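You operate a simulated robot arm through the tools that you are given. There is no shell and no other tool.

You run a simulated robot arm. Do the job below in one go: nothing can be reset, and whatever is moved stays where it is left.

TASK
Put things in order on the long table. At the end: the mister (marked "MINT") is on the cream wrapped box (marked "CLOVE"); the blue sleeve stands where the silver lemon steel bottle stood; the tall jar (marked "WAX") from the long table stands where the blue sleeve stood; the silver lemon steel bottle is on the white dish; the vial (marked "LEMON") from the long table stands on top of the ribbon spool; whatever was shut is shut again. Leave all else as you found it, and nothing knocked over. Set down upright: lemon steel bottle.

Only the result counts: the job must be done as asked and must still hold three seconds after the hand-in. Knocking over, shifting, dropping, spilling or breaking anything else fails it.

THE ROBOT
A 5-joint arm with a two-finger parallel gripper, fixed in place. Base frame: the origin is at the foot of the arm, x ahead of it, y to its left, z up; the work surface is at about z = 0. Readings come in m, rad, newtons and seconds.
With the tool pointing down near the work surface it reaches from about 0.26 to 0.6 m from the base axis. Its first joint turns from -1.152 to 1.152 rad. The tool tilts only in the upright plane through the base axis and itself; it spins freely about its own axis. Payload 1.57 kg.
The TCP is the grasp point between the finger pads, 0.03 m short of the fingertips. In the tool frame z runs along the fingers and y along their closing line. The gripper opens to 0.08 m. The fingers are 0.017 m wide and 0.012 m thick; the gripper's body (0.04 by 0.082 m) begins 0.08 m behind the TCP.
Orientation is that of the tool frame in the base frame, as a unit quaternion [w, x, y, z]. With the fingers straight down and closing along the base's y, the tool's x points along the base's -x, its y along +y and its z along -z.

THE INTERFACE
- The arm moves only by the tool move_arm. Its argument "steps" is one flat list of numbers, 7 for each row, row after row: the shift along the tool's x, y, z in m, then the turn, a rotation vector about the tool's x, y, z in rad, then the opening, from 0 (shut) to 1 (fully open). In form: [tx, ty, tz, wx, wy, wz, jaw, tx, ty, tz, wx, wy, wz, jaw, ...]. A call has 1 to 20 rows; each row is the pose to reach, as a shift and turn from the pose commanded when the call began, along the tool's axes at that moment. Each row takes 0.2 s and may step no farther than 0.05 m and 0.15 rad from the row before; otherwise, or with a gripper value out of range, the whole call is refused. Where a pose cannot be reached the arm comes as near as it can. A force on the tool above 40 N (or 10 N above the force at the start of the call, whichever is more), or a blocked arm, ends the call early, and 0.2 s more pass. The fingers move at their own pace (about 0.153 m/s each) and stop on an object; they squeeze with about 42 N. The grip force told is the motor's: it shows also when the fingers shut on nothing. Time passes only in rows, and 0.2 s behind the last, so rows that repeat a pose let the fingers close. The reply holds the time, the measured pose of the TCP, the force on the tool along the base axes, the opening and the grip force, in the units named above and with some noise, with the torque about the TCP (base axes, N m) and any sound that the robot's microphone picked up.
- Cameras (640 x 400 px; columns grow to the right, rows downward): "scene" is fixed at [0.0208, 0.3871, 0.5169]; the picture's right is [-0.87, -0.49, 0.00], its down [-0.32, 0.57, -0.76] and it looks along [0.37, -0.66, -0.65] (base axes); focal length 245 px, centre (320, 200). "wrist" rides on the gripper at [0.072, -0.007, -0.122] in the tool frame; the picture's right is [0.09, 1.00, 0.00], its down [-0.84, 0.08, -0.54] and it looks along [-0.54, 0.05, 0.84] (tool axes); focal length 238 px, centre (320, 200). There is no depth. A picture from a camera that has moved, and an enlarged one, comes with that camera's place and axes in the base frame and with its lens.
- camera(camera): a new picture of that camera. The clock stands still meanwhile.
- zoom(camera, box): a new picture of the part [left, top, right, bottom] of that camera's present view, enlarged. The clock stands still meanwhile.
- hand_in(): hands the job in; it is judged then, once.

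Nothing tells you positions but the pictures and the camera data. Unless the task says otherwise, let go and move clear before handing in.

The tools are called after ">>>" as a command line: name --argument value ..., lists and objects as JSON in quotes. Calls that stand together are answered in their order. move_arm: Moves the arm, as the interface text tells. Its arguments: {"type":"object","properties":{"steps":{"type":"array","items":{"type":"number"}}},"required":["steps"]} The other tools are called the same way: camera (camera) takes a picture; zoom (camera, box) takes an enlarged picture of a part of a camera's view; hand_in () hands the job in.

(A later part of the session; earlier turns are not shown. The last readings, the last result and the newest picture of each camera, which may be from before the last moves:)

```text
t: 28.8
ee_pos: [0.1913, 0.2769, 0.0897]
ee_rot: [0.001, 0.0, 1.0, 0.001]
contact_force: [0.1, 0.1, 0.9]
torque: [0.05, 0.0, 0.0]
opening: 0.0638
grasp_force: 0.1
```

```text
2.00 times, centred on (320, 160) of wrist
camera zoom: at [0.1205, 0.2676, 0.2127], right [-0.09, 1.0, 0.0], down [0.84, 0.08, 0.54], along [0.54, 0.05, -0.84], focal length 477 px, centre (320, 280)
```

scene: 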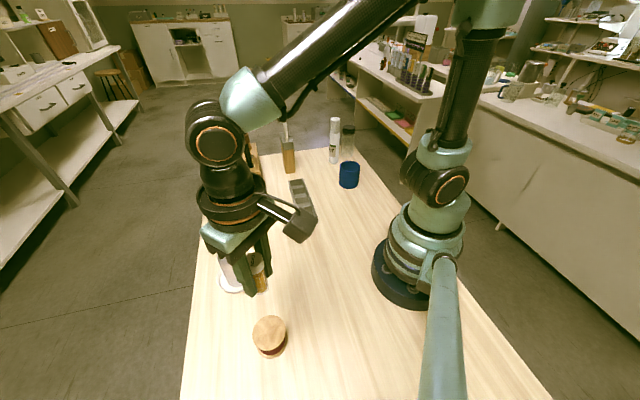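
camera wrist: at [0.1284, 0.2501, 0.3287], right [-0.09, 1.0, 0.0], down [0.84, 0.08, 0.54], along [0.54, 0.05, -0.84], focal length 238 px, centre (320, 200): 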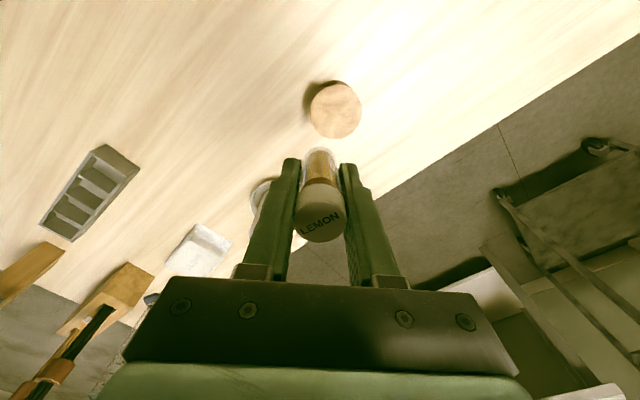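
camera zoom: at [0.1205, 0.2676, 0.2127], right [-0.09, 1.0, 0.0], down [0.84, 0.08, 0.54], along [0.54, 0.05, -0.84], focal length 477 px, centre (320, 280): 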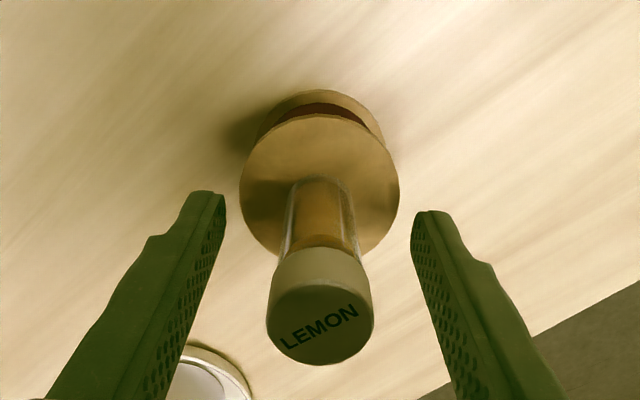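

The vial stands on the spool. I'll rise and sweep back towards the blue sleeve.

>>> move_arm --steps '[0, 0, -0.03, 0, 0, 0, 0.8, 0, 0, -0.07, 0, 0, 0, 0.8, 0, 0, -0.12, 0, 0, 0, 1, 0, 0, -0.16, 0, 0, 0, 1, -0.0199, -0.0353, -0.16, 0, 0, 0, 1, -0.0398, -0.0706, -0.16, 0, 0, 0, 1, -0.0597, -0.1059, -0.16, 0, 0, 0, 1, -0.0796, -0.1412, -0.16, 0, 0, 0, 1, -0.0995, -0.1765, -0.16, 0, 0, 0, 1, -0.1194, -0.2118, -0.16, 0, 0, 0, 1, -0.139, -0.247, -0.16, 0, 0, 0, 1, -0.132, -0.287, -0.156, 0, 0, 0, 1, -0.125, -0.327, -0.152, 0, 0, 0, 1, -0.118, -0.367, -0.148, 0, 0, 0, 1, -0.111, -0.407, -0.144, 0, 0, 0, 1, -0.104, -0.447, -0.14, 0, 0, 0, 1, -0.097, -0.487, -0.135, 0, 0, 0, 1, -0.09, -0.527, -0.13, 0, 0, 0, 1, -0.09, -0.527, -0.13, 0, 0, 0, 1]'

>>> camera --camera "wrist"

>>> camera --camera "scene"

```text
t: 32.8
ee_pos: [0.2815, -0.2496, 0.2213]
ee_rot: [0.001, 0.0, 1.0, 0.0]
contact_force: [0.7, 0.0, -0.4]
torque: [0.03, -0.03, 0.01]
opening: 0.0798
grasp_force: 0.1
```

```text
taken
camera wrist: at [0.2102, -0.2584, 0.3437], right [-0.09, 1.0, 0.0], down [0.84, 0.08, 0.54], along [0.54, 0.05, -0.84], focal length 238 px, centre (320, 200)
```

wrist: 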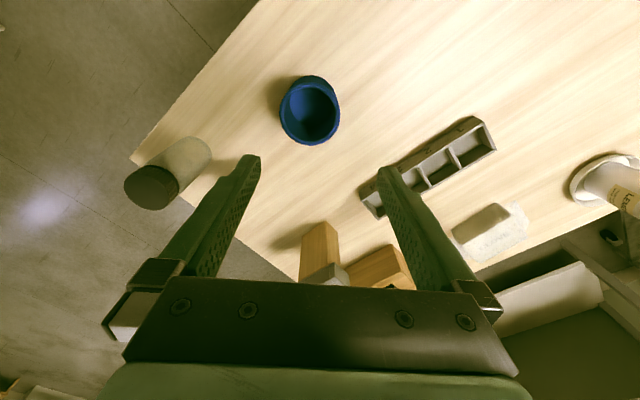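

```text
taken
```

scene: 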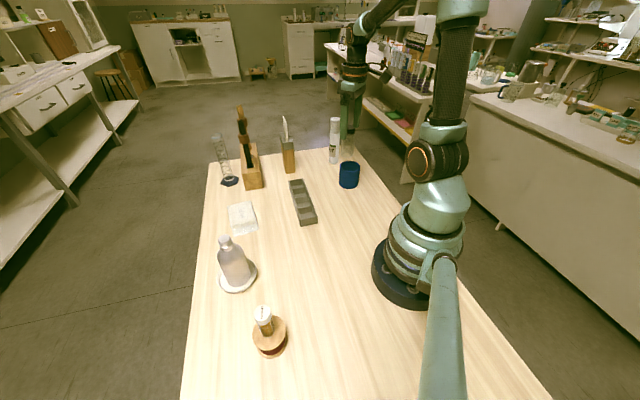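

>>> zoom --camera "wrist" --box '[250, 60, 370, 160]'

>>> zoom --camera "scene" --box '[300, 105, 380, 195]'

>>> zoom --camera "scene" --box '[210, 225, 310, 365]'

```text
4.00 times, centred on (310, 110) of wrist
camera zoom: at [0.2102, -0.2584, 0.3437], right [-0.09, 1.0, 0.0], down [0.84, 0.08, 0.54], along [0.54, 0.05, -0.84], focal length 953 px, centre (360, 560)
```

zoom: 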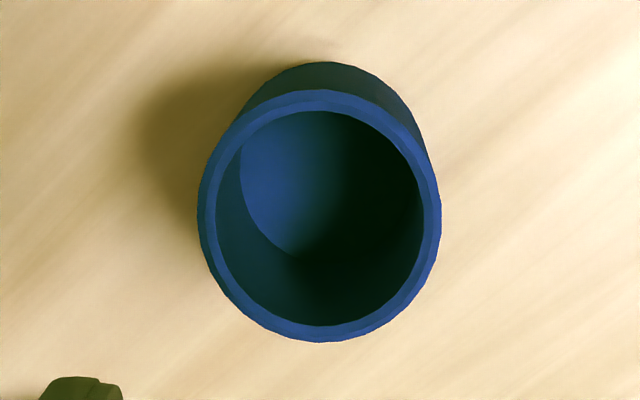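

```text
4.44 times, centred on (340, 150) of scene
camera zoom: at [0.0208, 0.387, 0.5169], right [-0.87, -0.49, 0.0], down [-0.32, 0.57, -0.76], along [0.37, -0.66, -0.65], focal length 1088 px, centre (231, 422)
```

zoom: 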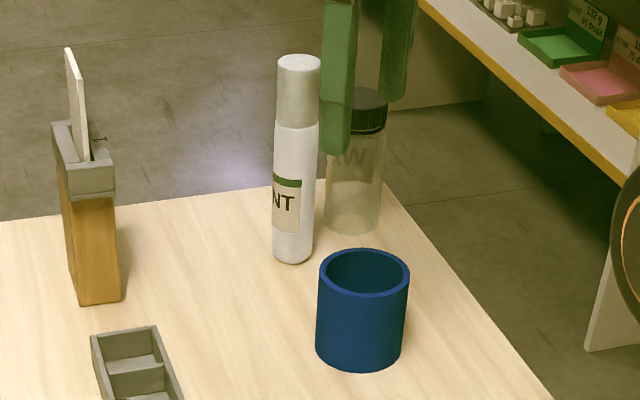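

```text
2.86 times, centred on (260, 295) of scene
camera zoom: at [0.0208, 0.387, 0.5169], right [-0.87, -0.49, 0.0], down [-0.32, 0.57, -0.76], along [0.37, -0.66, -0.65], focal length 699 px, centre (491, -71)
```

zoom: 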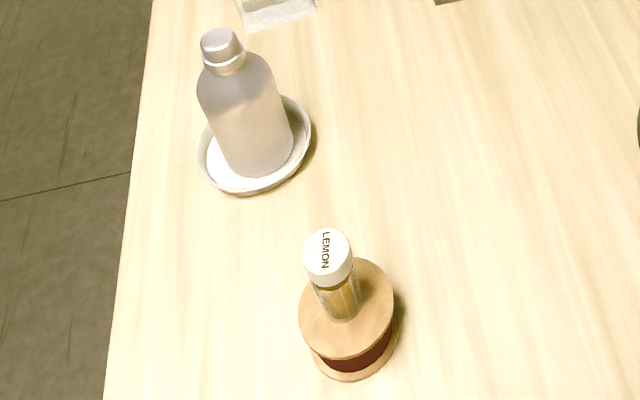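

The bottle on the dish and the vial on the spool both look good. From wrist views the mister is at about (0.381,-0.357), 0.172 tall, and the jar at about (0.359,-0.432). I'll take the mister first, which frees space. I'm rising and spinning so the fingers close away from the jar.

>>> move_arm --steps '[0, 0, -0.03, 0, 0, 0.15, 1, 0, 0, -0.06, 0, 0, 0.3, 1, -0.0166, -0.0179, -0.06, 0, 0, 0.45, 1, -0.0332, -0.0358, -0.06, 0, 0, 0.6, 1, -0.0498, -0.0537, -0.06, 0, 0, 0.75, 1, -0.0663, -0.0716, -0.06, 0, 0, 0.9, 1, -0.0829, -0.0895, -0.06, 0, 0, 1.05, 1, -0.0995, -0.1074, -0.06, 0, 0, 1.2, 1, -0.0995, -0.1074, -0.06, 0, 0, 1.2, 1]'

>>> camera --camera "wrist"

>>> zoom --camera "scene" --box '[260, 60, 400, 200]'

```text
t: 34.8
ee_pos: [0.3812, -0.3589, 0.2803]
ee_rot: [0.0, 0.566, 0.824, -0.001]
contact_force: [0.2, -0.6, 0.7]
torque: [0.01, -0.01, -0.01]
opening: 0.0801
grasp_force: 0.0
```

```text
taken
camera wrist: at [0.3498, -0.2964, 0.4034], right [0.9, 0.44, 0.0], down [0.37, -0.75, 0.54], along [0.24, -0.49, -0.84], focal length 238 px, centre (320, 200)
```

wrist: 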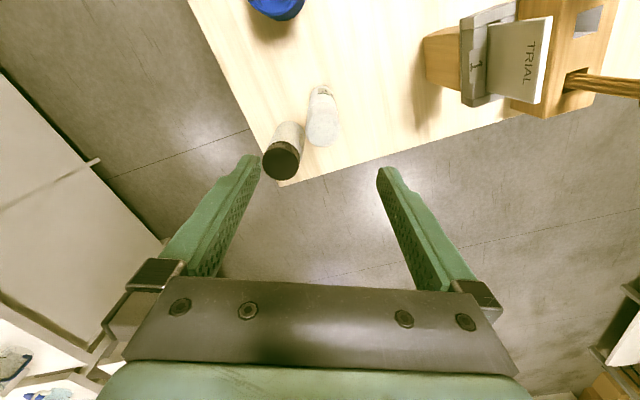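

```text
2.86 times, centred on (330, 130) of scene
camera zoom: at [0.0208, 0.387, 0.5169], right [-0.87, -0.49, 0.0], down [-0.32, 0.57, -0.76], along [0.37, -0.66, -0.65], focal length 699 px, centre (291, 400)
```

zoom: 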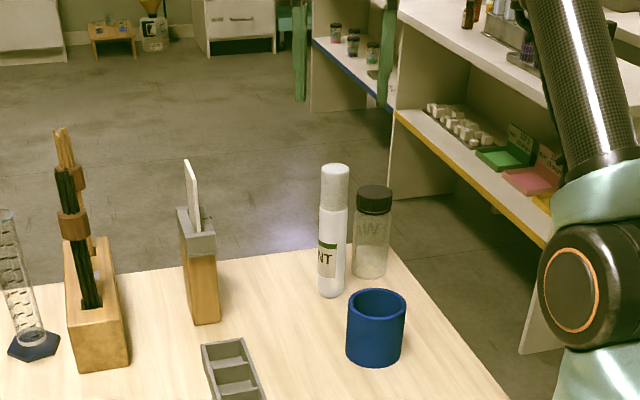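

>>> zoom --camera "wrist" --box '[240, 70, 400, 190]'

```text
3.33 times, centred on (320, 130) of wrist
camera zoom: at [0.3498, -0.2964, 0.4034], right [0.9, 0.44, 0.0], down [0.37, -0.75, 0.54], along [0.24, -0.49, -0.84], focal length 794 px, centre (320, 433)
```

zoom: 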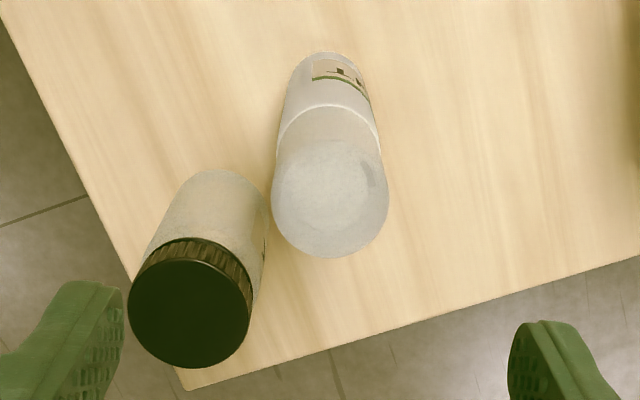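

The mister is at (0.3815,-0.355). I'll centre on it, narrow the jaws to 0.06 and descend to z≈0.105.

>>> move_arm --steps '[0.0035, 0.0017, 0, 0, 0, 0, 0.75, 0.0035, 0.0017, 0.03, 0, 0, 0, 0.75, 0.0035, 0.0017, 0.06, 0, 0, 0, 0.75, 0.0035, 0.0017, 0.09, 0, 0, 0, 0.75, 0.0035, 0.0017, 0.12, 0, 0, 0, 0.75, 0.0035, 0.0017, 0.15, 0, 0, 0, 0.75, 0.0035, 0.0017, 0.172, 0, 0, 0, 0.75, 0.0035, 0.0017, 0.172, 0, 0, 0, 0.75]'

>>> camera --camera "wrist"

>>> zoom --camera "scene" --box '[260, 60, 400, 200]'

```text
t: 36.6
ee_pos: [0.3829, -0.3545, 0.11]
ee_rot: [0.0, 0.565, 0.825, -0.001]
contact_force: [0.0, 0.0, -0.4]
torque: [0.03, 0.0, 0.0]
opening: 0.0601
grasp_force: 0.0
```

```text
taken
camera wrist: at [0.3497, -0.2911, 0.2318], right [0.89, 0.45, 0.0], down [0.38, -0.75, 0.54], along [0.24, -0.49, -0.84], focal length 238 px, centre (320, 200)
```

wrist: 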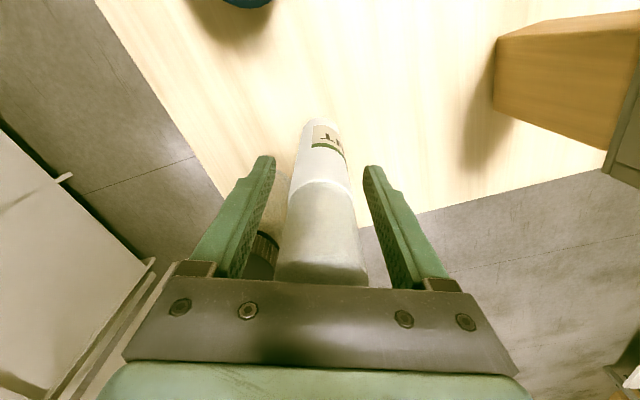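

```text
2.86 times, centred on (330, 130) of scene
camera zoom: at [0.0208, 0.3871, 0.5169], right [-0.87, -0.49, 0.0], down [-0.32, 0.57, -0.76], along [0.37, -0.66, -0.65], focal length 699 px, centre (291, 400)
```

zoom: 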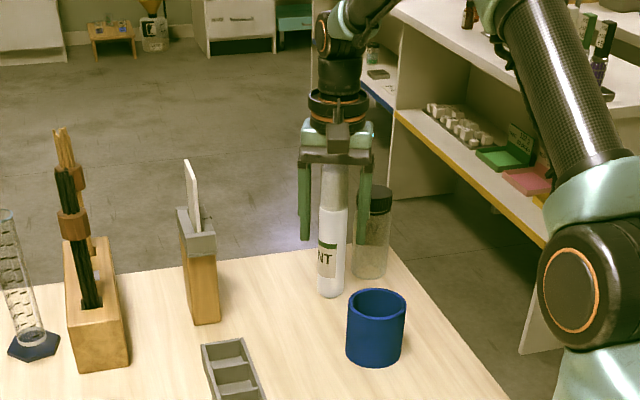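

The mister is centred. I'll lower 7 mm more and close.

>>> move_arm --steps '[0, 0, 0.004, 0, 0, 0, 0.75, 0, 0, 0.007, 0, 0, 0, 0.75, 0, 0, 0.007, 0, 0, 0, 0.5, 0, 0, 0.007, 0, 0, 0, 0.3, 0, 0, 0.007, 0, 0, 0, 0, 0, 0, 0.007, 0, 0, 0, 0]'

>>> camera --camera "wrist"

>>> zoom --camera "scene" --box '[260, 60, 400, 200]'

```text
t: 38.0
ee_pos: [0.3818, -0.3547, 0.1008]
ee_rot: [0.0, 0.565, 0.825, -0.001]
contact_force: [-0.8, -0.1, -0.4]
torque: [-0.02, 0.03, 0.01]
opening: 0.0343
grasp_force: 41.6
```

```text
taken
camera wrist: at [0.3498, -0.291, 0.2247], right [0.89, 0.45, 0.0], down [0.38, -0.75, 0.54], along [0.24, -0.48, -0.84], focal length 238 px, centre (320, 200)
```

wrist: 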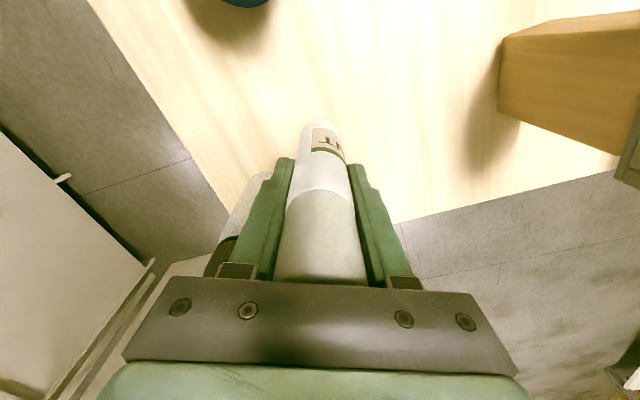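

```text
2.86 times, centred on (330, 130) of scene
camera zoom: at [0.0208, 0.387, 0.5169], right [-0.87, -0.49, 0.0], down [-0.32, 0.57, -0.76], along [0.37, -0.66, -0.65], focal length 699 px, centre (291, 400)
```

zoom: 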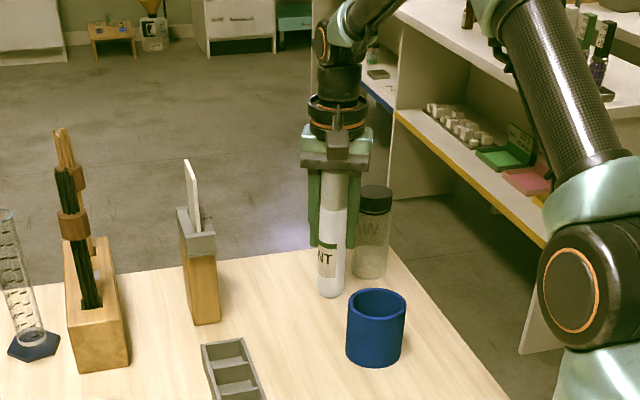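

The mister is gripped (0.0343). I'll lift it high and carry it towards the cream box, unspinning on the way.

>>> move_arm --steps '[0, 0, -0.02, 0, 0, 0, 0, 0, 0, -0.05, 0, 0, 0, 0, 0, 0, -0.09, 0, 0, 0, 0, 0, 0, -0.13, 0, 0, 0, 0, 0, 0, -0.17, 0, 0, 0, 0, 0, 0, -0.2, 0, 0, 0, 0, 0.0368, 0.0189, -0.2, 0, 0, -0.13, 0, 0.0735, 0.0377, -0.2, 0, 0, -0.26, 0, 0.1103, 0.0566, -0.2, 0, 0, -0.4, 0, 0.147, 0.0755, -0.2, 0, 0, -0.53, 0, 0.1838, 0.0943, -0.2, 0, 0, -0.66, 0, 0.2205, 0.1132, -0.2, 0, 0, -0.8, 0, 0.2573, 0.1321, -0.2, 0, 0, -0.93, 0, 0.294, 0.1509, -0.2, 0, 0, -1.07, 0, 0.3308, 0.1698, -0.2, 0, 0, -1.2, 0, 0.3308, 0.1698, -0.2, 0, 0, -1.2, 0]'

>>> camera --camera "wrist"

>>> camera --camera "scene"

```text
t: 41.4
ee_pos: [0.4203, 0.0164, 0.3011]
ee_rot: [0.0, -0.001, 1.0, 0.001]
contact_force: [-0.2, -0.4, -0.9]
torque: [-0.04, -0.01, -0.03]
opening: 0.0342
grasp_force: 42.5
```

```text
taken
camera wrist: at [0.3492, 0.0082, 0.4249], right [-0.09, 1.0, 0.0], down [0.84, 0.08, 0.54], along [0.54, 0.05, -0.84], focal length 238 px, centre (320, 200)
```

wrist: 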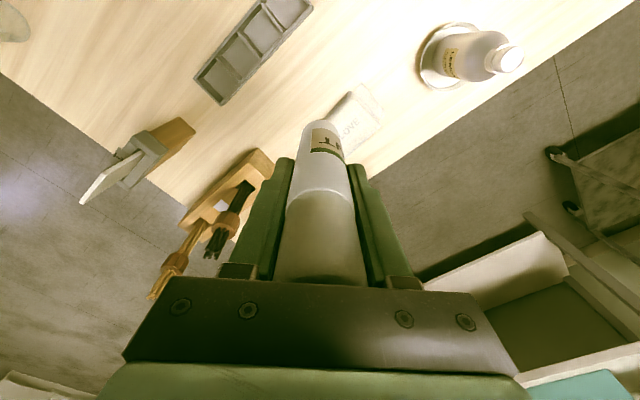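

```text
taken
```

scene: 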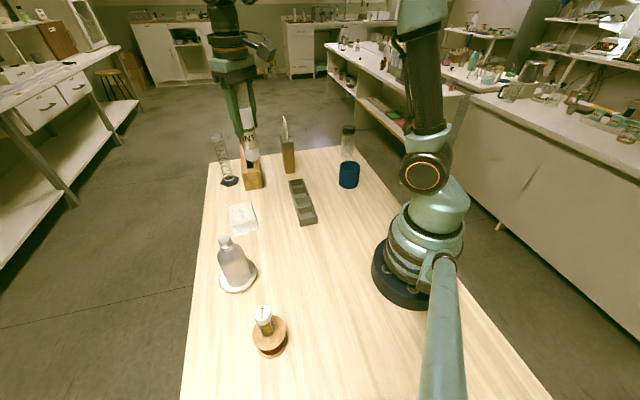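

>>> zoom --camera "scene" --box '[215, 190, 275, 245]'

>>> zoom --camera "wrist" --box '[280, 60, 400, 180]'

```text
7.27 times, centred on (245, 218) of scene
camera zoom: at [0.0208, 0.3871, 0.5169], right [-0.87, -0.49, 0.0], down [-0.32, 0.57, -0.76], along [0.37, -0.66, -0.65], focal length 1780 px, centre (866, 73)
```

zoom: 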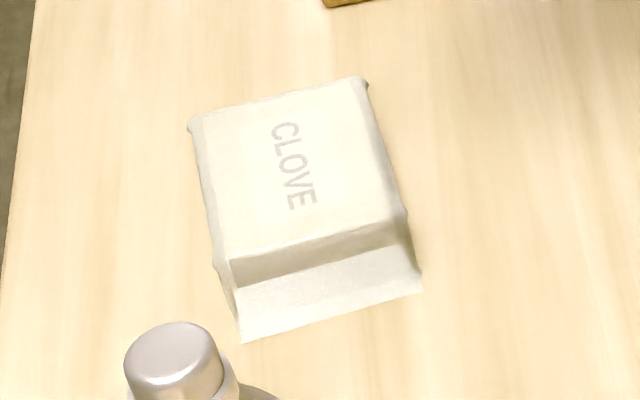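

```text
3.33 times, centred on (340, 120) of wrist
camera zoom: at [0.3492, 0.0082, 0.4249], right [-0.09, 1.0, 0.0], down [0.84, 0.08, 0.54], along [0.54, 0.05, -0.84], focal length 794 px, centre (253, 467)
```

zoom: 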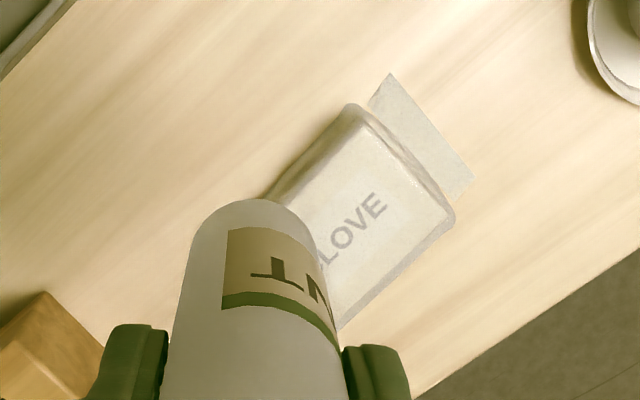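

The box top is at about z≈0.024, centred at about (0.465,0.060). I'll move over it and lower the mister to about 3 cm above.

>>> move_arm --steps '[-0.0224, 0.0218, 0, 0, 0, 0, 0, -0.0447, 0.0436, 0, 0, 0, 0, 0, -0.0447, 0.0436, 0.03, 0, 0, 0, 0, -0.0447, 0.0436, 0.06, 0, 0, 0, 0, -0.0447, 0.0436, 0.09, 0, 0, 0, 0, -0.0447, 0.0436, 0.12, 0, 0, 0, 0, -0.0447, 0.0436, 0.14, 0, 0, 0, 0, -0.0447, 0.0436, 0.14, 0, 0, 0, 0]'

>>> camera --camera "wrist"

>>> zoom --camera "scene" --box '[200, 140, 300, 245]'

```text
t: 43.2
ee_pos: [0.4656, 0.0597, 0.1608]
ee_rot: [0.001, 0.0, 1.0, 0.0]
contact_force: [-0.2, -0.2, -1.3]
torque: [0.01, 0.01, 0.02]
opening: 0.0345
grasp_force: 41.9
```

```text
taken
camera wrist: at [0.394, 0.0513, 0.2835], right [-0.09, 1.0, 0.0], down [0.84, 0.08, 0.54], along [0.54, 0.05, -0.84], focal length 238 px, centre (320, 200)
```

wrist: 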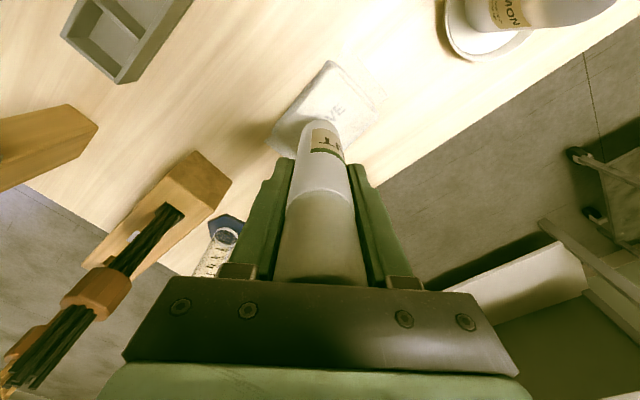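

```text
3.81 times, centred on (250, 192) of scene
camera zoom: at [0.0208, 0.3871, 0.5169], right [-0.87, -0.49, 0.0], down [-0.32, 0.57, -0.76], along [0.37, -0.66, -0.65], focal length 932 px, centre (587, 229)
```

zoom: 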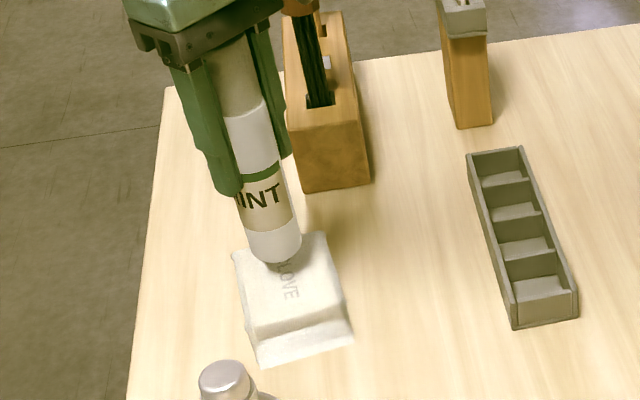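

Comparing the views, the box centre is at about (0.463,0.057). I'll adjust slightly and lower further.

>>> move_arm --steps '[0.0025, -0.0035, 0, 0, 0, 0, 0, 0.0025, -0.0035, 0.01, 0, 0, 0, 0, 0.0025, -0.0035, 0.02, 0, 0, 0, 0, 0.0025, -0.0035, 0.024, 0, 0, 0, 0, 0.0025, -0.0035, 0.024, 0, 0, 0, 0]'

>>> zoom --camera "scene" --box '[210, 170, 280, 240]'

>>> zoom --camera "wrist" --box '[250, 40, 400, 190]'

```text
t: 44.4
ee_pos: [0.4642, 0.0556, 0.1397]
ee_rot: [0.005, 0.0, 1.0, 0.001]
contact_force: [-3.2, -1.5, 35.0]
torque: [-0.06, 0.16, -0.01]
opening: 0.0344
grasp_force: 42.0
```

```text
5.71 times, centred on (245, 205) of scene
camera zoom: at [0.0206, 0.387, 0.5169], right [-0.87, -0.49, 0.0], down [-0.32, 0.57, -0.76], along [0.37, -0.66, -0.65], focal length 1398 px, centre (749, 171)
```

zoom: 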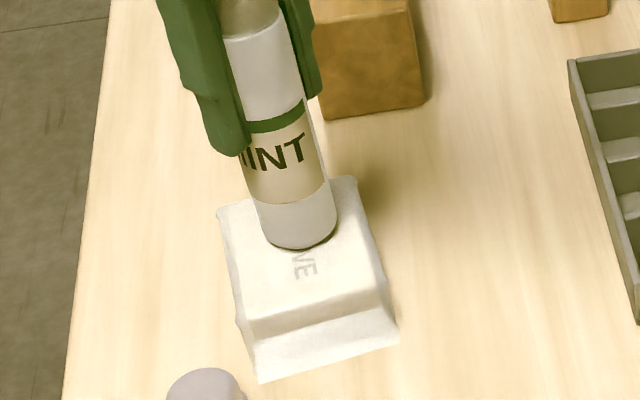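

```text
2.67 times, centred on (325, 115) of wrist
camera zoom: at [0.3922, 0.0476, 0.2619], right [-0.09, 1.0, 0.0], down [0.83, 0.08, 0.55], along [0.55, 0.05, -0.84], focal length 636 px, centre (307, 427)
```

zoom: 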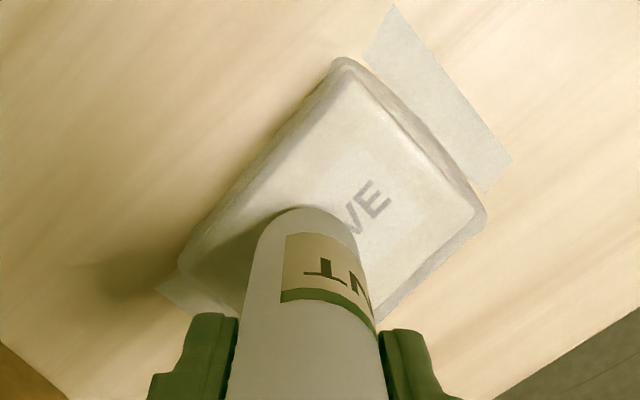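

Contact came earlier than expected, so the box top is about 0.038 high. I'll back off now, recentre by about 1 cm and look again.

>>> move_arm --steps '[0, 0, -0.005, 0, 0, 0, 0, 0, 0, -0.015, 0, 0, 0, 0, 0.005, 0.0045, -0.018, 0, 0, 0, 0, 0.01, 0.009, -0.018, 0, 0, 0, 0, 0.01, 0.009, -0.018, 0, 0, 0, 0]'

>>> zoom --camera "scene" --box '[210, 170, 280, 240]'

>>> zoom --camera "wrist" --box '[250, 40, 400, 190]'

```text
t: 45.6
ee_pos: [0.4524, 0.0656, 0.1547]
ee_rot: [0.0, 0.0, 1.0, 0.0]
contact_force: [-0.4, -0.3, -1.3]
torque: [-0.01, 0.0, -0.03]
opening: 0.0342
grasp_force: 42.0
```

```text
5.71 times, centred on (245, 205) of scene
camera zoom: at [0.0208, 0.3871, 0.5169], right [-0.87, -0.49, 0.0], down [-0.32, 0.57, -0.76], along [0.37, -0.66, -0.65], focal length 1398 px, centre (749, 171)
```

zoom: 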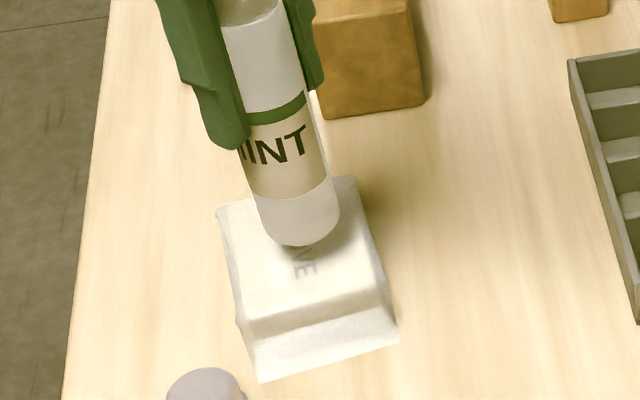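

```text
2.67 times, centred on (325, 115) of wrist
camera zoom: at [0.3807, 0.0562, 0.2779], right [-0.09, 1.0, 0.0], down [0.84, 0.08, 0.54], along [0.54, 0.05, -0.84], focal length 636 px, centre (307, 427)
```

zoom: 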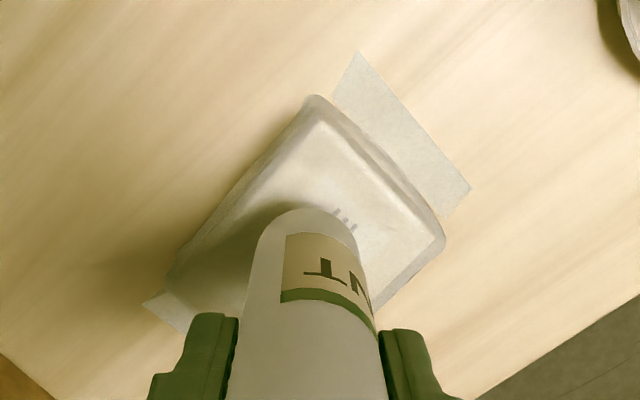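

Now the mister is centred over the box and the box hasn't shifted. I'll lower gently to contact.

>>> move_arm --steps '[0, 0, 0.005, 0, 0, 0, 0, 0, 0, 0.01, 0, 0, 0, 0, 0, 0, 0.013, 0, 0, 0, 0, 0, 0, 0.013, 0, 0, 0, 0]'

```text
t: 46.6
ee_pos: [0.452, 0.0663, 0.1428]
ee_rot: [0.0, 0.0, 1.0, 0.0]
contact_force: [-1.2, -0.3, -1.3]
torque: [-0.01, -0.02, -0.02]
opening: 0.0341
grasp_force: 41.5
```

>>> move_arm --steps '[0, 0, 0.001, 0, 0, 0, 0, 0, 0, 0.001, 0, 0, 0, 0]'

```text
t: 47.2
ee_pos: [0.4514, 0.0659, 0.1403]
ee_rot: [0.0, 0.0, 1.0, 0.0]
contact_force: [-0.6, -0.6, -0.6]
torque: [0.02, -0.03, 0.0]
opening: 0.0341
grasp_force: 41.6
```

>>> move_arm --steps '[0, 0, 0.0008, 0, 0, 0, 0, 0, 0, 0.0008, 0, 0, 0, 0]'

```text
t: 47.8
ee_pos: [0.452, 0.0656, 0.1394]
ee_rot: [0.0, 0.0, 1.0, 0.0]
contact_force: [-0.9, 0.2, 3.2]
torque: [0.08, 0.06, -0.01]
opening: 0.0345
grasp_force: 41.3
```

Light contact (3 N). A quick check, then I'll open.

>>> zoom --camera "scene" --box '[210, 150, 290, 240]'

>>> zoom --camera "wrist" --box '[250, 40, 400, 190]'

```text
4.44 times, centred on (250, 195) of scene
camera zoom: at [0.0208, 0.3871, 0.5169], right [-0.87, -0.49, 0.0], down [-0.32, 0.57, -0.76], along [0.37, -0.66, -0.65], focal length 1088 px, centre (631, 222)
```

zoom: 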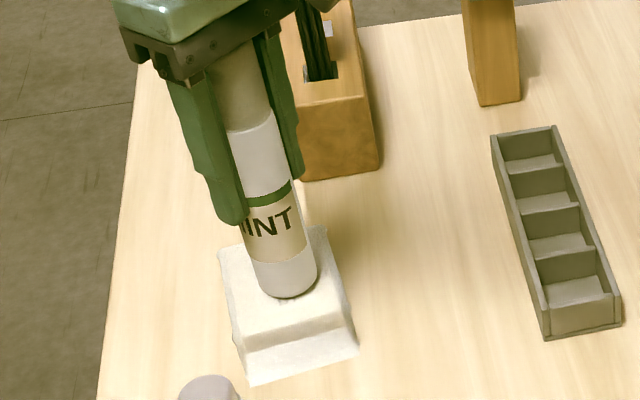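

```text
2.67 times, centred on (325, 115) of wrist
camera zoom: at [0.3807, 0.0566, 0.263], right [-0.09, 1.0, 0.0], down [0.84, 0.08, 0.54], along [0.54, 0.05, -0.84], focal length 636 px, centre (307, 427)
```

zoom: 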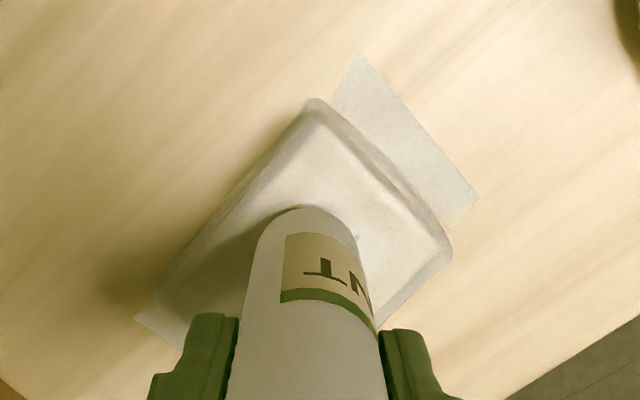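

>>> move_arm --steps '[0, 0, 0, 0, 0, 0, 0.45, 0, 0, 0, 0, 0, 0, 0.5, 0, 0, 0, 0, 0, 0, 0.65, 0, 0, 0, 0, 0, 0, 0.8, 0, 0, 0, 0, 0, 0, 0.8]'

>>> zoom --camera "scene" --box '[210, 150, 290, 240]'

>>> camera --camera "wrist"

```text
t: 49.0
ee_pos: [0.4524, 0.0647, 0.1404]
ee_rot: [-0.001, 0.0, 1.0, 0.0]
contact_force: [-0.2, 0.3, 0.0]
torque: [-0.01, 0.03, 0.0]
opening: 0.0639
grasp_force: 0.1
```

```text
4.44 times, centred on (250, 195) of scene
camera zoom: at [0.0208, 0.3871, 0.5169], right [-0.87, -0.49, 0.0], down [-0.32, 0.57, -0.76], along [0.37, -0.66, -0.65], focal length 1088 px, centre (631, 222)
```

zoom: 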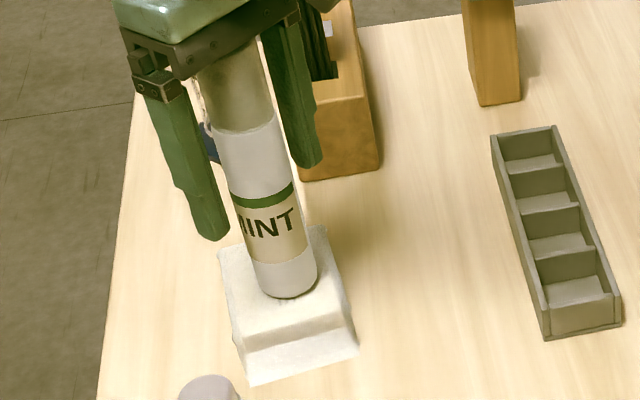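

```text
taken
camera wrist: at [0.3806, 0.0566, 0.2628], right [-0.09, 1.0, 0.0], down [0.84, 0.08, 0.54], along [0.54, 0.05, -0.84], focal length 238 px, centre (320, 200)
```

wrist: 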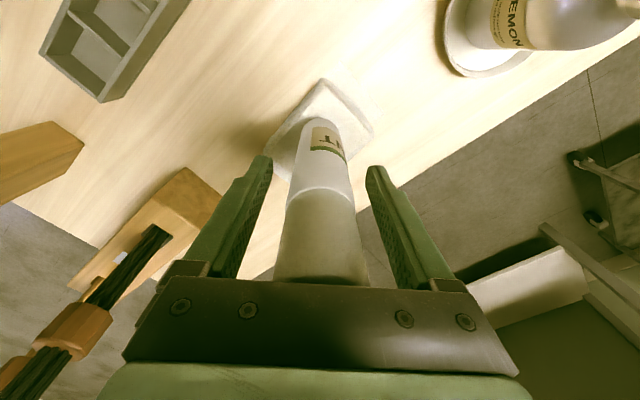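

The mister stands on the box. I'll rise straight up and go back to the sleeve, with a small spin for its later placement.

>>> move_arm --steps '[0, 0, -0.03, 0, 0, 0, 0.8, 0, 0, -0.07, 0, 0, 0, 0.8, 0, 0, -0.11, 0, 0, 0, 0.8, 0, 0, -0.15, 0, 0, 0, 1, 0.01765, -0.03295, -0.15, 0, 0, 0.03, 1, 0.0353, -0.0659, -0.15, 0, 0, 0.06, 1, 0.05295, -0.09885, -0.15, 0, 0, 0.1, 1, 0.0706, -0.1318, -0.15, 0, 0, 0.14, 1, 0.08825, -0.16475, -0.15, 0, 0, 0.18, 1, 0.1059, -0.1977, -0.125, 0, 0, 0.22, 1, 0.12355, -0.23065, -0.1, 0, 0, 0.26, 1, 0.1412, -0.2636, -0.075, 0, 0, 0.3, 1, 0.15885, -0.29655, -0.05, 0, 0, 0.33, 1, 0.1765, -0.3295, -0.02, 0, 0, 0.35, 1, 0.1765, -0.3295, -0.02, 0, 0, 0.35, 1]'

>>> camera --camera "wrist"

>>> camera --camera "scene"

```text
t: 52.2
ee_pos: [0.2753, -0.2647, 0.1615]
ee_rot: [0.0, 0.174, 0.985, 0.0]
contact_force: [-0.4, 0.2, -0.3]
torque: [-0.01, 0.0, 0.01]
opening: 0.0801
grasp_force: 0.1
```

```text
taken
camera wrist: at [0.2059, -0.2487, 0.2838], right [0.25, 0.97, 0.0], down [0.81, -0.21, 0.54], along [0.52, -0.14, -0.84], focal length 238 px, centre (320, 200)
```

wrist: 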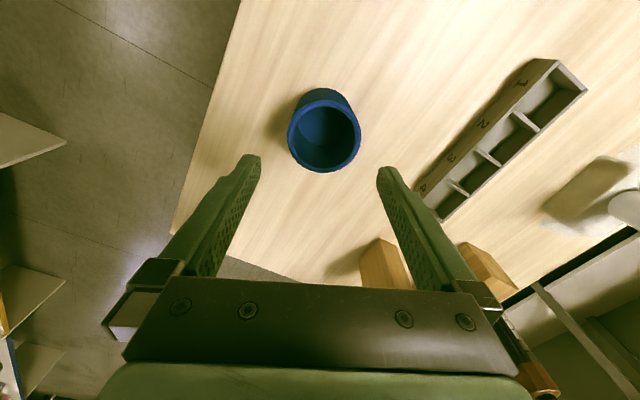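

```text
taken
```

scene: 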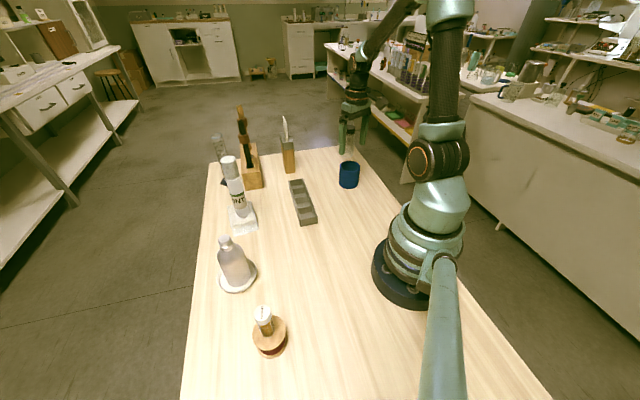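

>>> zoom --camera "wrist" --box '[264, 70, 384, 190]'

>>> zoom --camera "scene" --box '[310, 120, 390, 200]'

```text
3.33 times, centred on (324, 130) of wrist
camera zoom: at [0.2059, -0.2487, 0.2838], right [0.25, 0.97, 0.0], down [0.81, -0.21, 0.54], along [0.52, -0.14, -0.84], focal length 794 px, centre (307, 433)
```

zoom: 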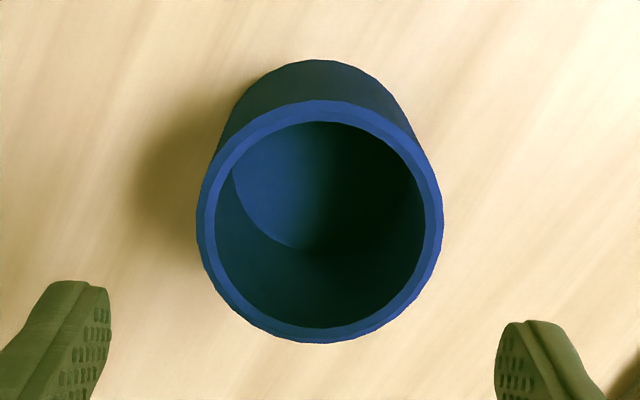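

```text
5.00 times, centred on (350, 160) of scene
camera zoom: at [0.0208, 0.387, 0.5169], right [-0.87, -0.49, 0.0], down [-0.32, 0.57, -0.76], along [0.37, -0.66, -0.65], focal length 1224 px, centre (170, 400)
```

zoom: 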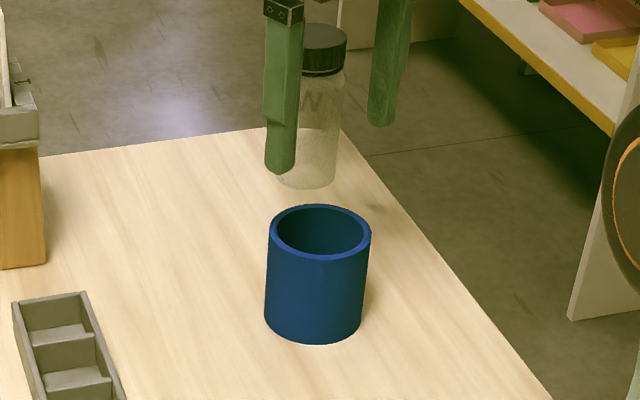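

The sleeve rim is about 0.07 wide, and relative to the tool it is about 3 mm to +y. I'll correct that, descend until the fingertips are just above the rim, and re-check, since clearance is only 5 mm per side.

>>> move_arm --steps '[0.001, 0.003, 0, 0, 0, 0, 1, 0.001, 0.003, 0.03, 0, 0, 0, 1, 0.001, 0.003, 0.055, 0, 0, 0, 1, 0.001, 0.003, 0.055, 0, 0, 0, 1]'

>>> camera --camera "wrist"

>>> zoom --camera "scene" --box '[310, 120, 390, 200]'

```text
t: 53.2
ee_pos: [0.2751, -0.2614, 0.1038]
ee_rot: [-0.001, 0.174, 0.985, 0.001]
contact_force: [-0.2, 0.6, -0.6]
torque: [-0.01, -0.01, 0.01]
opening: 0.0801
grasp_force: 0.1
```

```text
taken
camera wrist: at [0.2067, -0.2454, 0.2271], right [0.26, 0.97, 0.0], down [0.81, -0.21, 0.54], along [0.52, -0.14, -0.84], focal length 238 px, centre (320, 200)
```

wrist: 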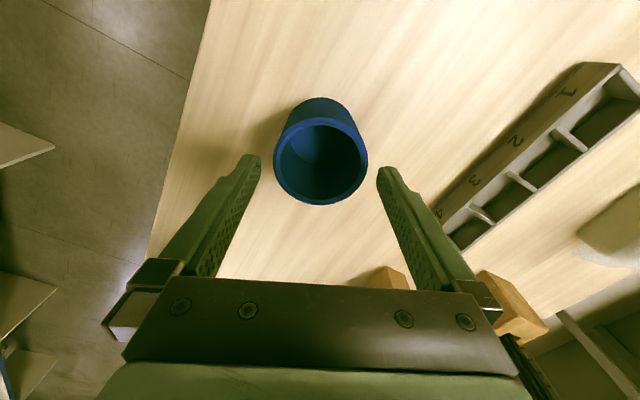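

```text
5.00 times, centred on (350, 160) of scene
camera zoom: at [0.0208, 0.3871, 0.5169], right [-0.87, -0.49, 0.0], down [-0.32, 0.57, -0.76], along [0.37, -0.66, -0.65], focal length 1224 px, centre (170, 400)
```

zoom: 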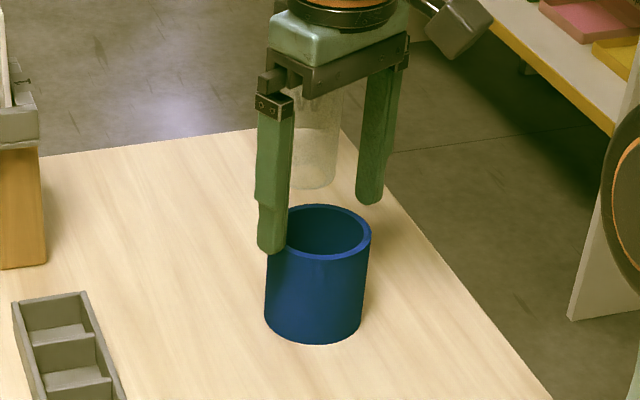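

>>> zoom --camera "wrist" --box '[220, 90, 420, 220]'

```text
3.08 times, centred on (320, 155) of wrist
camera zoom: at [0.2067, -0.2454, 0.2271], right [0.26, 0.97, 0.0], down [0.81, -0.21, 0.54], along [0.52, -0.14, -0.84], focal length 733 px, centre (320, 338)
```

zoom: 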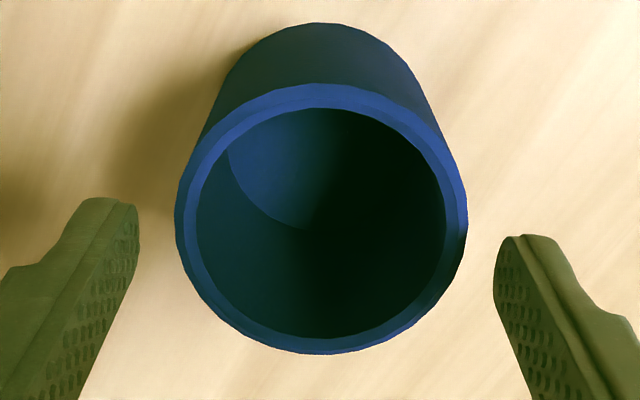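

The sleeve is centred to within about 1 mm, and its height is about 0.07. I'll descend to TCP z≈0.045 around it.

>>> move_arm --steps '[0.001, 0.001, 0.01, 0, 0, 0, 1, 0.001, 0.001, 0.025, 0, 0, 0, 1, 0.001, 0.001, 0.04, 0, 0, 0, 1, 0.001, 0.001, 0.057, 0, 0, 0, 1, 0.001, 0.001, 0.057, 0, 0, 0, 1]'

>>> camera --camera "wrist"

>>> zoom --camera "scene" --box '[310, 120, 390, 200]'

```text
t: 54.4
ee_pos: [0.2759, -0.2584, 0.0477]
ee_rot: [-0.001, 0.175, 0.985, 0.0]
contact_force: [-0.2, -0.2, 0.2]
torque: [-0.01, -0.06, 0.0]
opening: 0.0801
grasp_force: 0.1
```

```text
taken
camera wrist: at [0.2062, -0.2423, 0.1707], right [0.26, 0.97, 0.0], down [0.81, -0.21, 0.54], along [0.52, -0.14, -0.84], focal length 238 px, centre (320, 200)
```

wrist: 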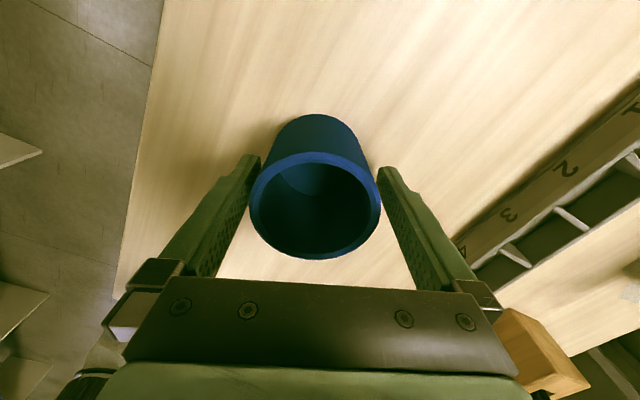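

```text
5.00 times, centred on (350, 160) of scene
camera zoom: at [0.0208, 0.3871, 0.5169], right [-0.87, -0.49, 0.0], down [-0.32, 0.57, -0.76], along [0.37, -0.66, -0.65], focal length 1224 px, centre (170, 400)
```

zoom: 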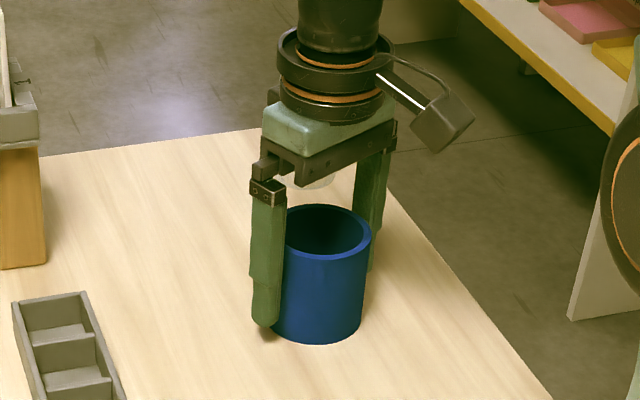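

The fingers straddle the sleeve, which sits about 2.8 mm to −y. I'll recentre and close.

>>> move_arm --steps '[0, -0.0015, 0, 0, 0, 0, 1, 0, -0.0028, 0, 0, 0, 0, 1, 0, -0.0028, 0, 0, 0, 0, 0.9, 0, -0.0028, 0, 0, 0, 0, 0.8, 0, -0.0028, 0, 0, 0, 0, 0, 0, -0.0028, 0, 0, 0, 0, 0]'

>>> zoom --camera "scene" --box '[310, 120, 390, 200]'

>>> camera --camera "wrist"

```text
t: 55.8
ee_pos: [0.2744, -0.2611, 0.0474]
ee_rot: [0.0, 0.175, 0.985, 0.0]
contact_force: [0.5, 0.4, -0.5]
torque: [-0.01, -0.01, -0.02]
opening: 0.0637
grasp_force: 41.9
```

```text
5.00 times, centred on (350, 160) of scene
camera zoom: at [0.0208, 0.3871, 0.5169], right [-0.87, -0.49, 0.0], down [-0.32, 0.57, -0.76], along [0.37, -0.66, -0.65], focal length 1224 px, centre (170, 400)
```

zoom: 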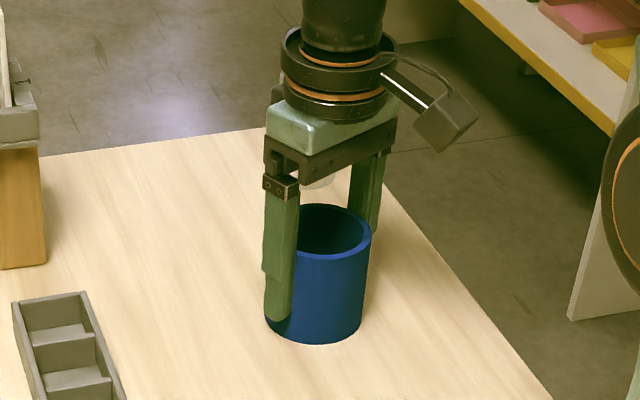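

```text
taken
camera wrist: at [0.2049, -0.2448, 0.1708], right [0.26, 0.97, 0.0], down [0.81, -0.21, 0.54], along [0.52, -0.14, -0.84], focal length 238 px, centre (320, 200)
```

wrist: 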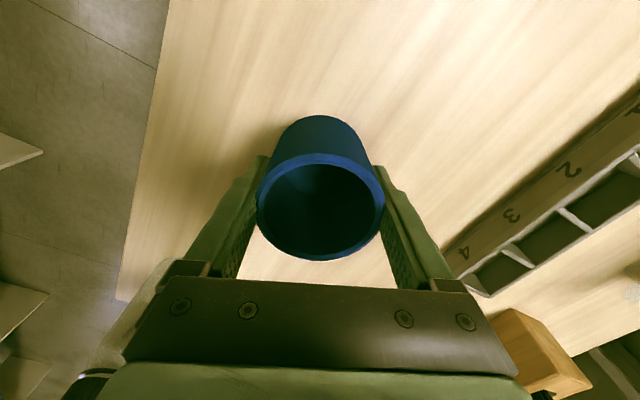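

The sleeve is gripped. I'll lift it and carry it to where the bottle stood, (0.460,-0.305).

>>> move_arm --steps '[0, 0, -0.01, 0, 0, 0, 0, 0, 0, -0.03, 0, 0, 0, 0, 0, 0, -0.06, 0, 0, 0, 0, 0, 0, -0.09, 0, 0, 0, 0, 0, 0, -0.11, 0, 0, 0, 0, -0.0379, 0.0047, -0.11, 0, 0, 0, 0, -0.0758, 0.0094, -0.11, 0, 0, 0, 0, -0.1138, 0.014, -0.11, 0, 0, 0, 0, -0.1517, 0.0187, -0.11, 0, 0, 0, 0, -0.1896, 0.0234, -0.11, 0, 0, 0, 0, -0.1896, 0.0234, -0.11, 0, 0, 0, 0, -0.1896, 0.0234, -0.11, 0, 0, 0, 0]'

>>> camera --camera "wrist"

>>> zoom --camera "scene" --box '[250, 70, 390, 200]'

```text
t: 58.4
ee_pos: [0.4609, -0.3058, 0.159]
ee_rot: [0.0, 0.174, 0.985, -0.001]
contact_force: [-0.9, -1.0, 0.3]
torque: [0.0, -0.02, 0.02]
opening: 0.0635
grasp_force: 42.1
```

```text
taken
camera wrist: at [0.3915, -0.2889, 0.2815], right [0.26, 0.97, 0.0], down [0.81, -0.21, 0.54], along [0.52, -0.14, -0.84], focal length 238 px, centre (320, 200)
```

wrist: 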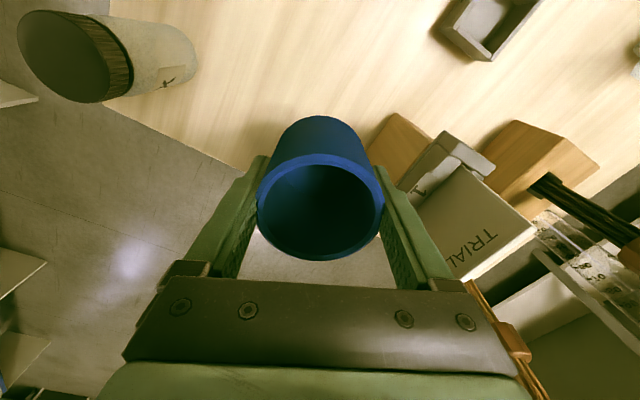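

```text
3.08 times, centred on (320, 135) of scene
camera zoom: at [0.0208, 0.3871, 0.5169], right [-0.87, -0.49, 0.0], down [-0.32, 0.57, -0.76], along [0.37, -0.66, -0.65], focal length 753 px, centre (320, 400)
```

zoom: 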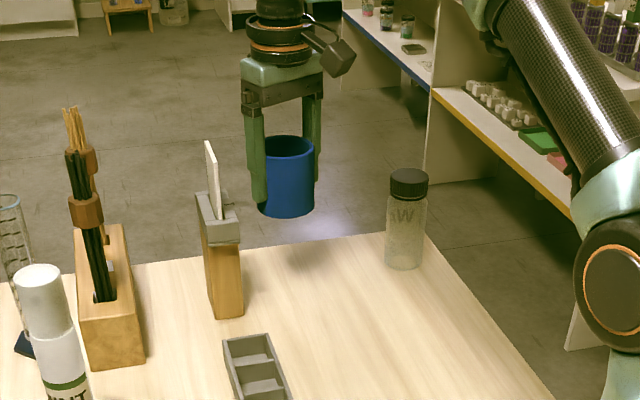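

The sleeve is above the bottle's old spot. To stay farther from the stand I'll rotate the gripper by −0.5 rad, then lower.

>>> move_arm --steps '[0, 0, 0, 0, 0, -0.13, 0, 0, 0, 0, 0, 0, -0.26, 0, 0, 0, 0, 0, 0, -0.39, 0, 0, 0, 0, 0, 0, -0.5, 0, 0, 0, 0.03, 0, 0, -0.5, 0, 0, 0, 0.06, 0, 0, -0.5, 0, 0, 0, 0.085, 0, 0, -0.5, 0, 0, 0, 0.1, 0, 0, -0.5, 0, 0, 0, 0.1, 0, 0, -0.5, 0]'

>>> camera --camera "wrist"

>>> zoom --camera "scene" --box '[250, 90, 390, 200]'

```text
t: 60.4
ee_pos: [0.4599, -0.305, 0.056]
ee_rot: [0.0, -0.075, 0.997, 0.0]
contact_force: [0.0, -0.2, -0.4]
torque: [-0.02, 0.01, 0.0]
opening: 0.0632
grasp_force: 41.8
```

```text
taken
camera wrist: at [0.3903, -0.3242, 0.1799], right [-0.24, 0.97, 0.0], down [0.82, 0.2, 0.54], along [0.53, 0.13, -0.84], focal length 238 px, centre (320, 200)
```

wrist: 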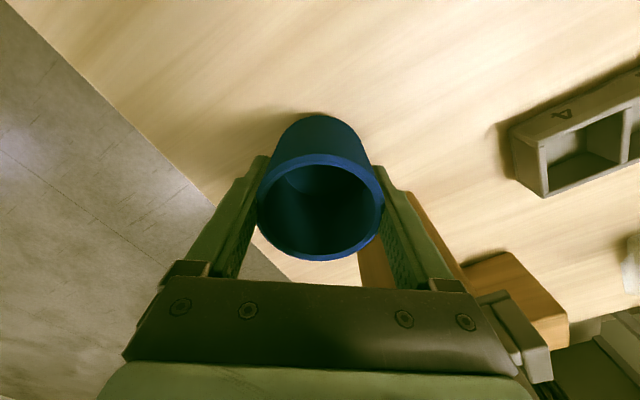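

```text
3.64 times, centred on (320, 145) of scene
camera zoom: at [0.0208, 0.3871, 0.5169], right [-0.87, -0.49, 0.0], down [-0.32, 0.57, -0.76], along [0.37, -0.66, -0.65], focal length 890 px, centre (320, 400)
```

zoom: 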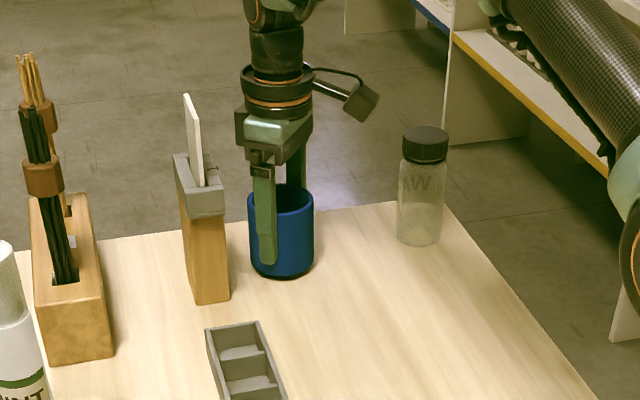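

>>> move_arm --steps '[0, 0, 0.004, 0, 0, 0, 0, 0, 0, 0.007, 0, 0, 0, 0, 0, 0, 0.007, 0, 0, 0, 0]'

```text
t: 61.2
ee_pos: [0.4618, -0.3053, 0.0498]
ee_rot: [0.0, -0.075, 0.997, 0.0]
contact_force: [0.6, -0.3, -0.8]
torque: [-0.03, -0.02, 0.02]
opening: 0.063
grasp_force: 41.9
```

>>> move_arm --steps '[0, 0, 0.001, 0, 0, 0, 0, 0, 0, 0.001, 0, 0, 0, 0]'

```text
t: 61.8
ee_pos: [0.4613, -0.3056, 0.0494]
ee_rot: [0.0, -0.075, 0.997, 0.0]
contact_force: [0.4, -0.6, 0.0]
torque: [-0.02, 0.02, 0.01]
opening: 0.0632
grasp_force: 41.9
```

>>> move_arm --steps '[0, 0, 0.0008, 0, 0, 0, 0, 0, 0, 0.0008, 0, 0, 0, 0]'

```text
t: 62.4
ee_pos: [0.4592, -0.3049, 0.0481]
ee_rot: [0.0, -0.076, 0.997, -0.001]
contact_force: [-0.3, 0.2, -0.8]
torque: [-0.03, 0.0, 0.0]
opening: 0.063
grasp_force: 41.9
```

>>> move_arm --steps '[0, 0, 0.0008, 0, 0, 0, 0, 0, 0, 0.0008, 0, 0, 0, 0]'

```text
t: 63.0
ee_pos: [0.461, -0.3045, 0.0486]
ee_rot: [0.0, -0.075, 0.997, 0.0]
contact_force: [0.2, -0.6, 0.5]
torque: [0.0, -0.04, 0.0]
opening: 0.0631
grasp_force: 42.1
```

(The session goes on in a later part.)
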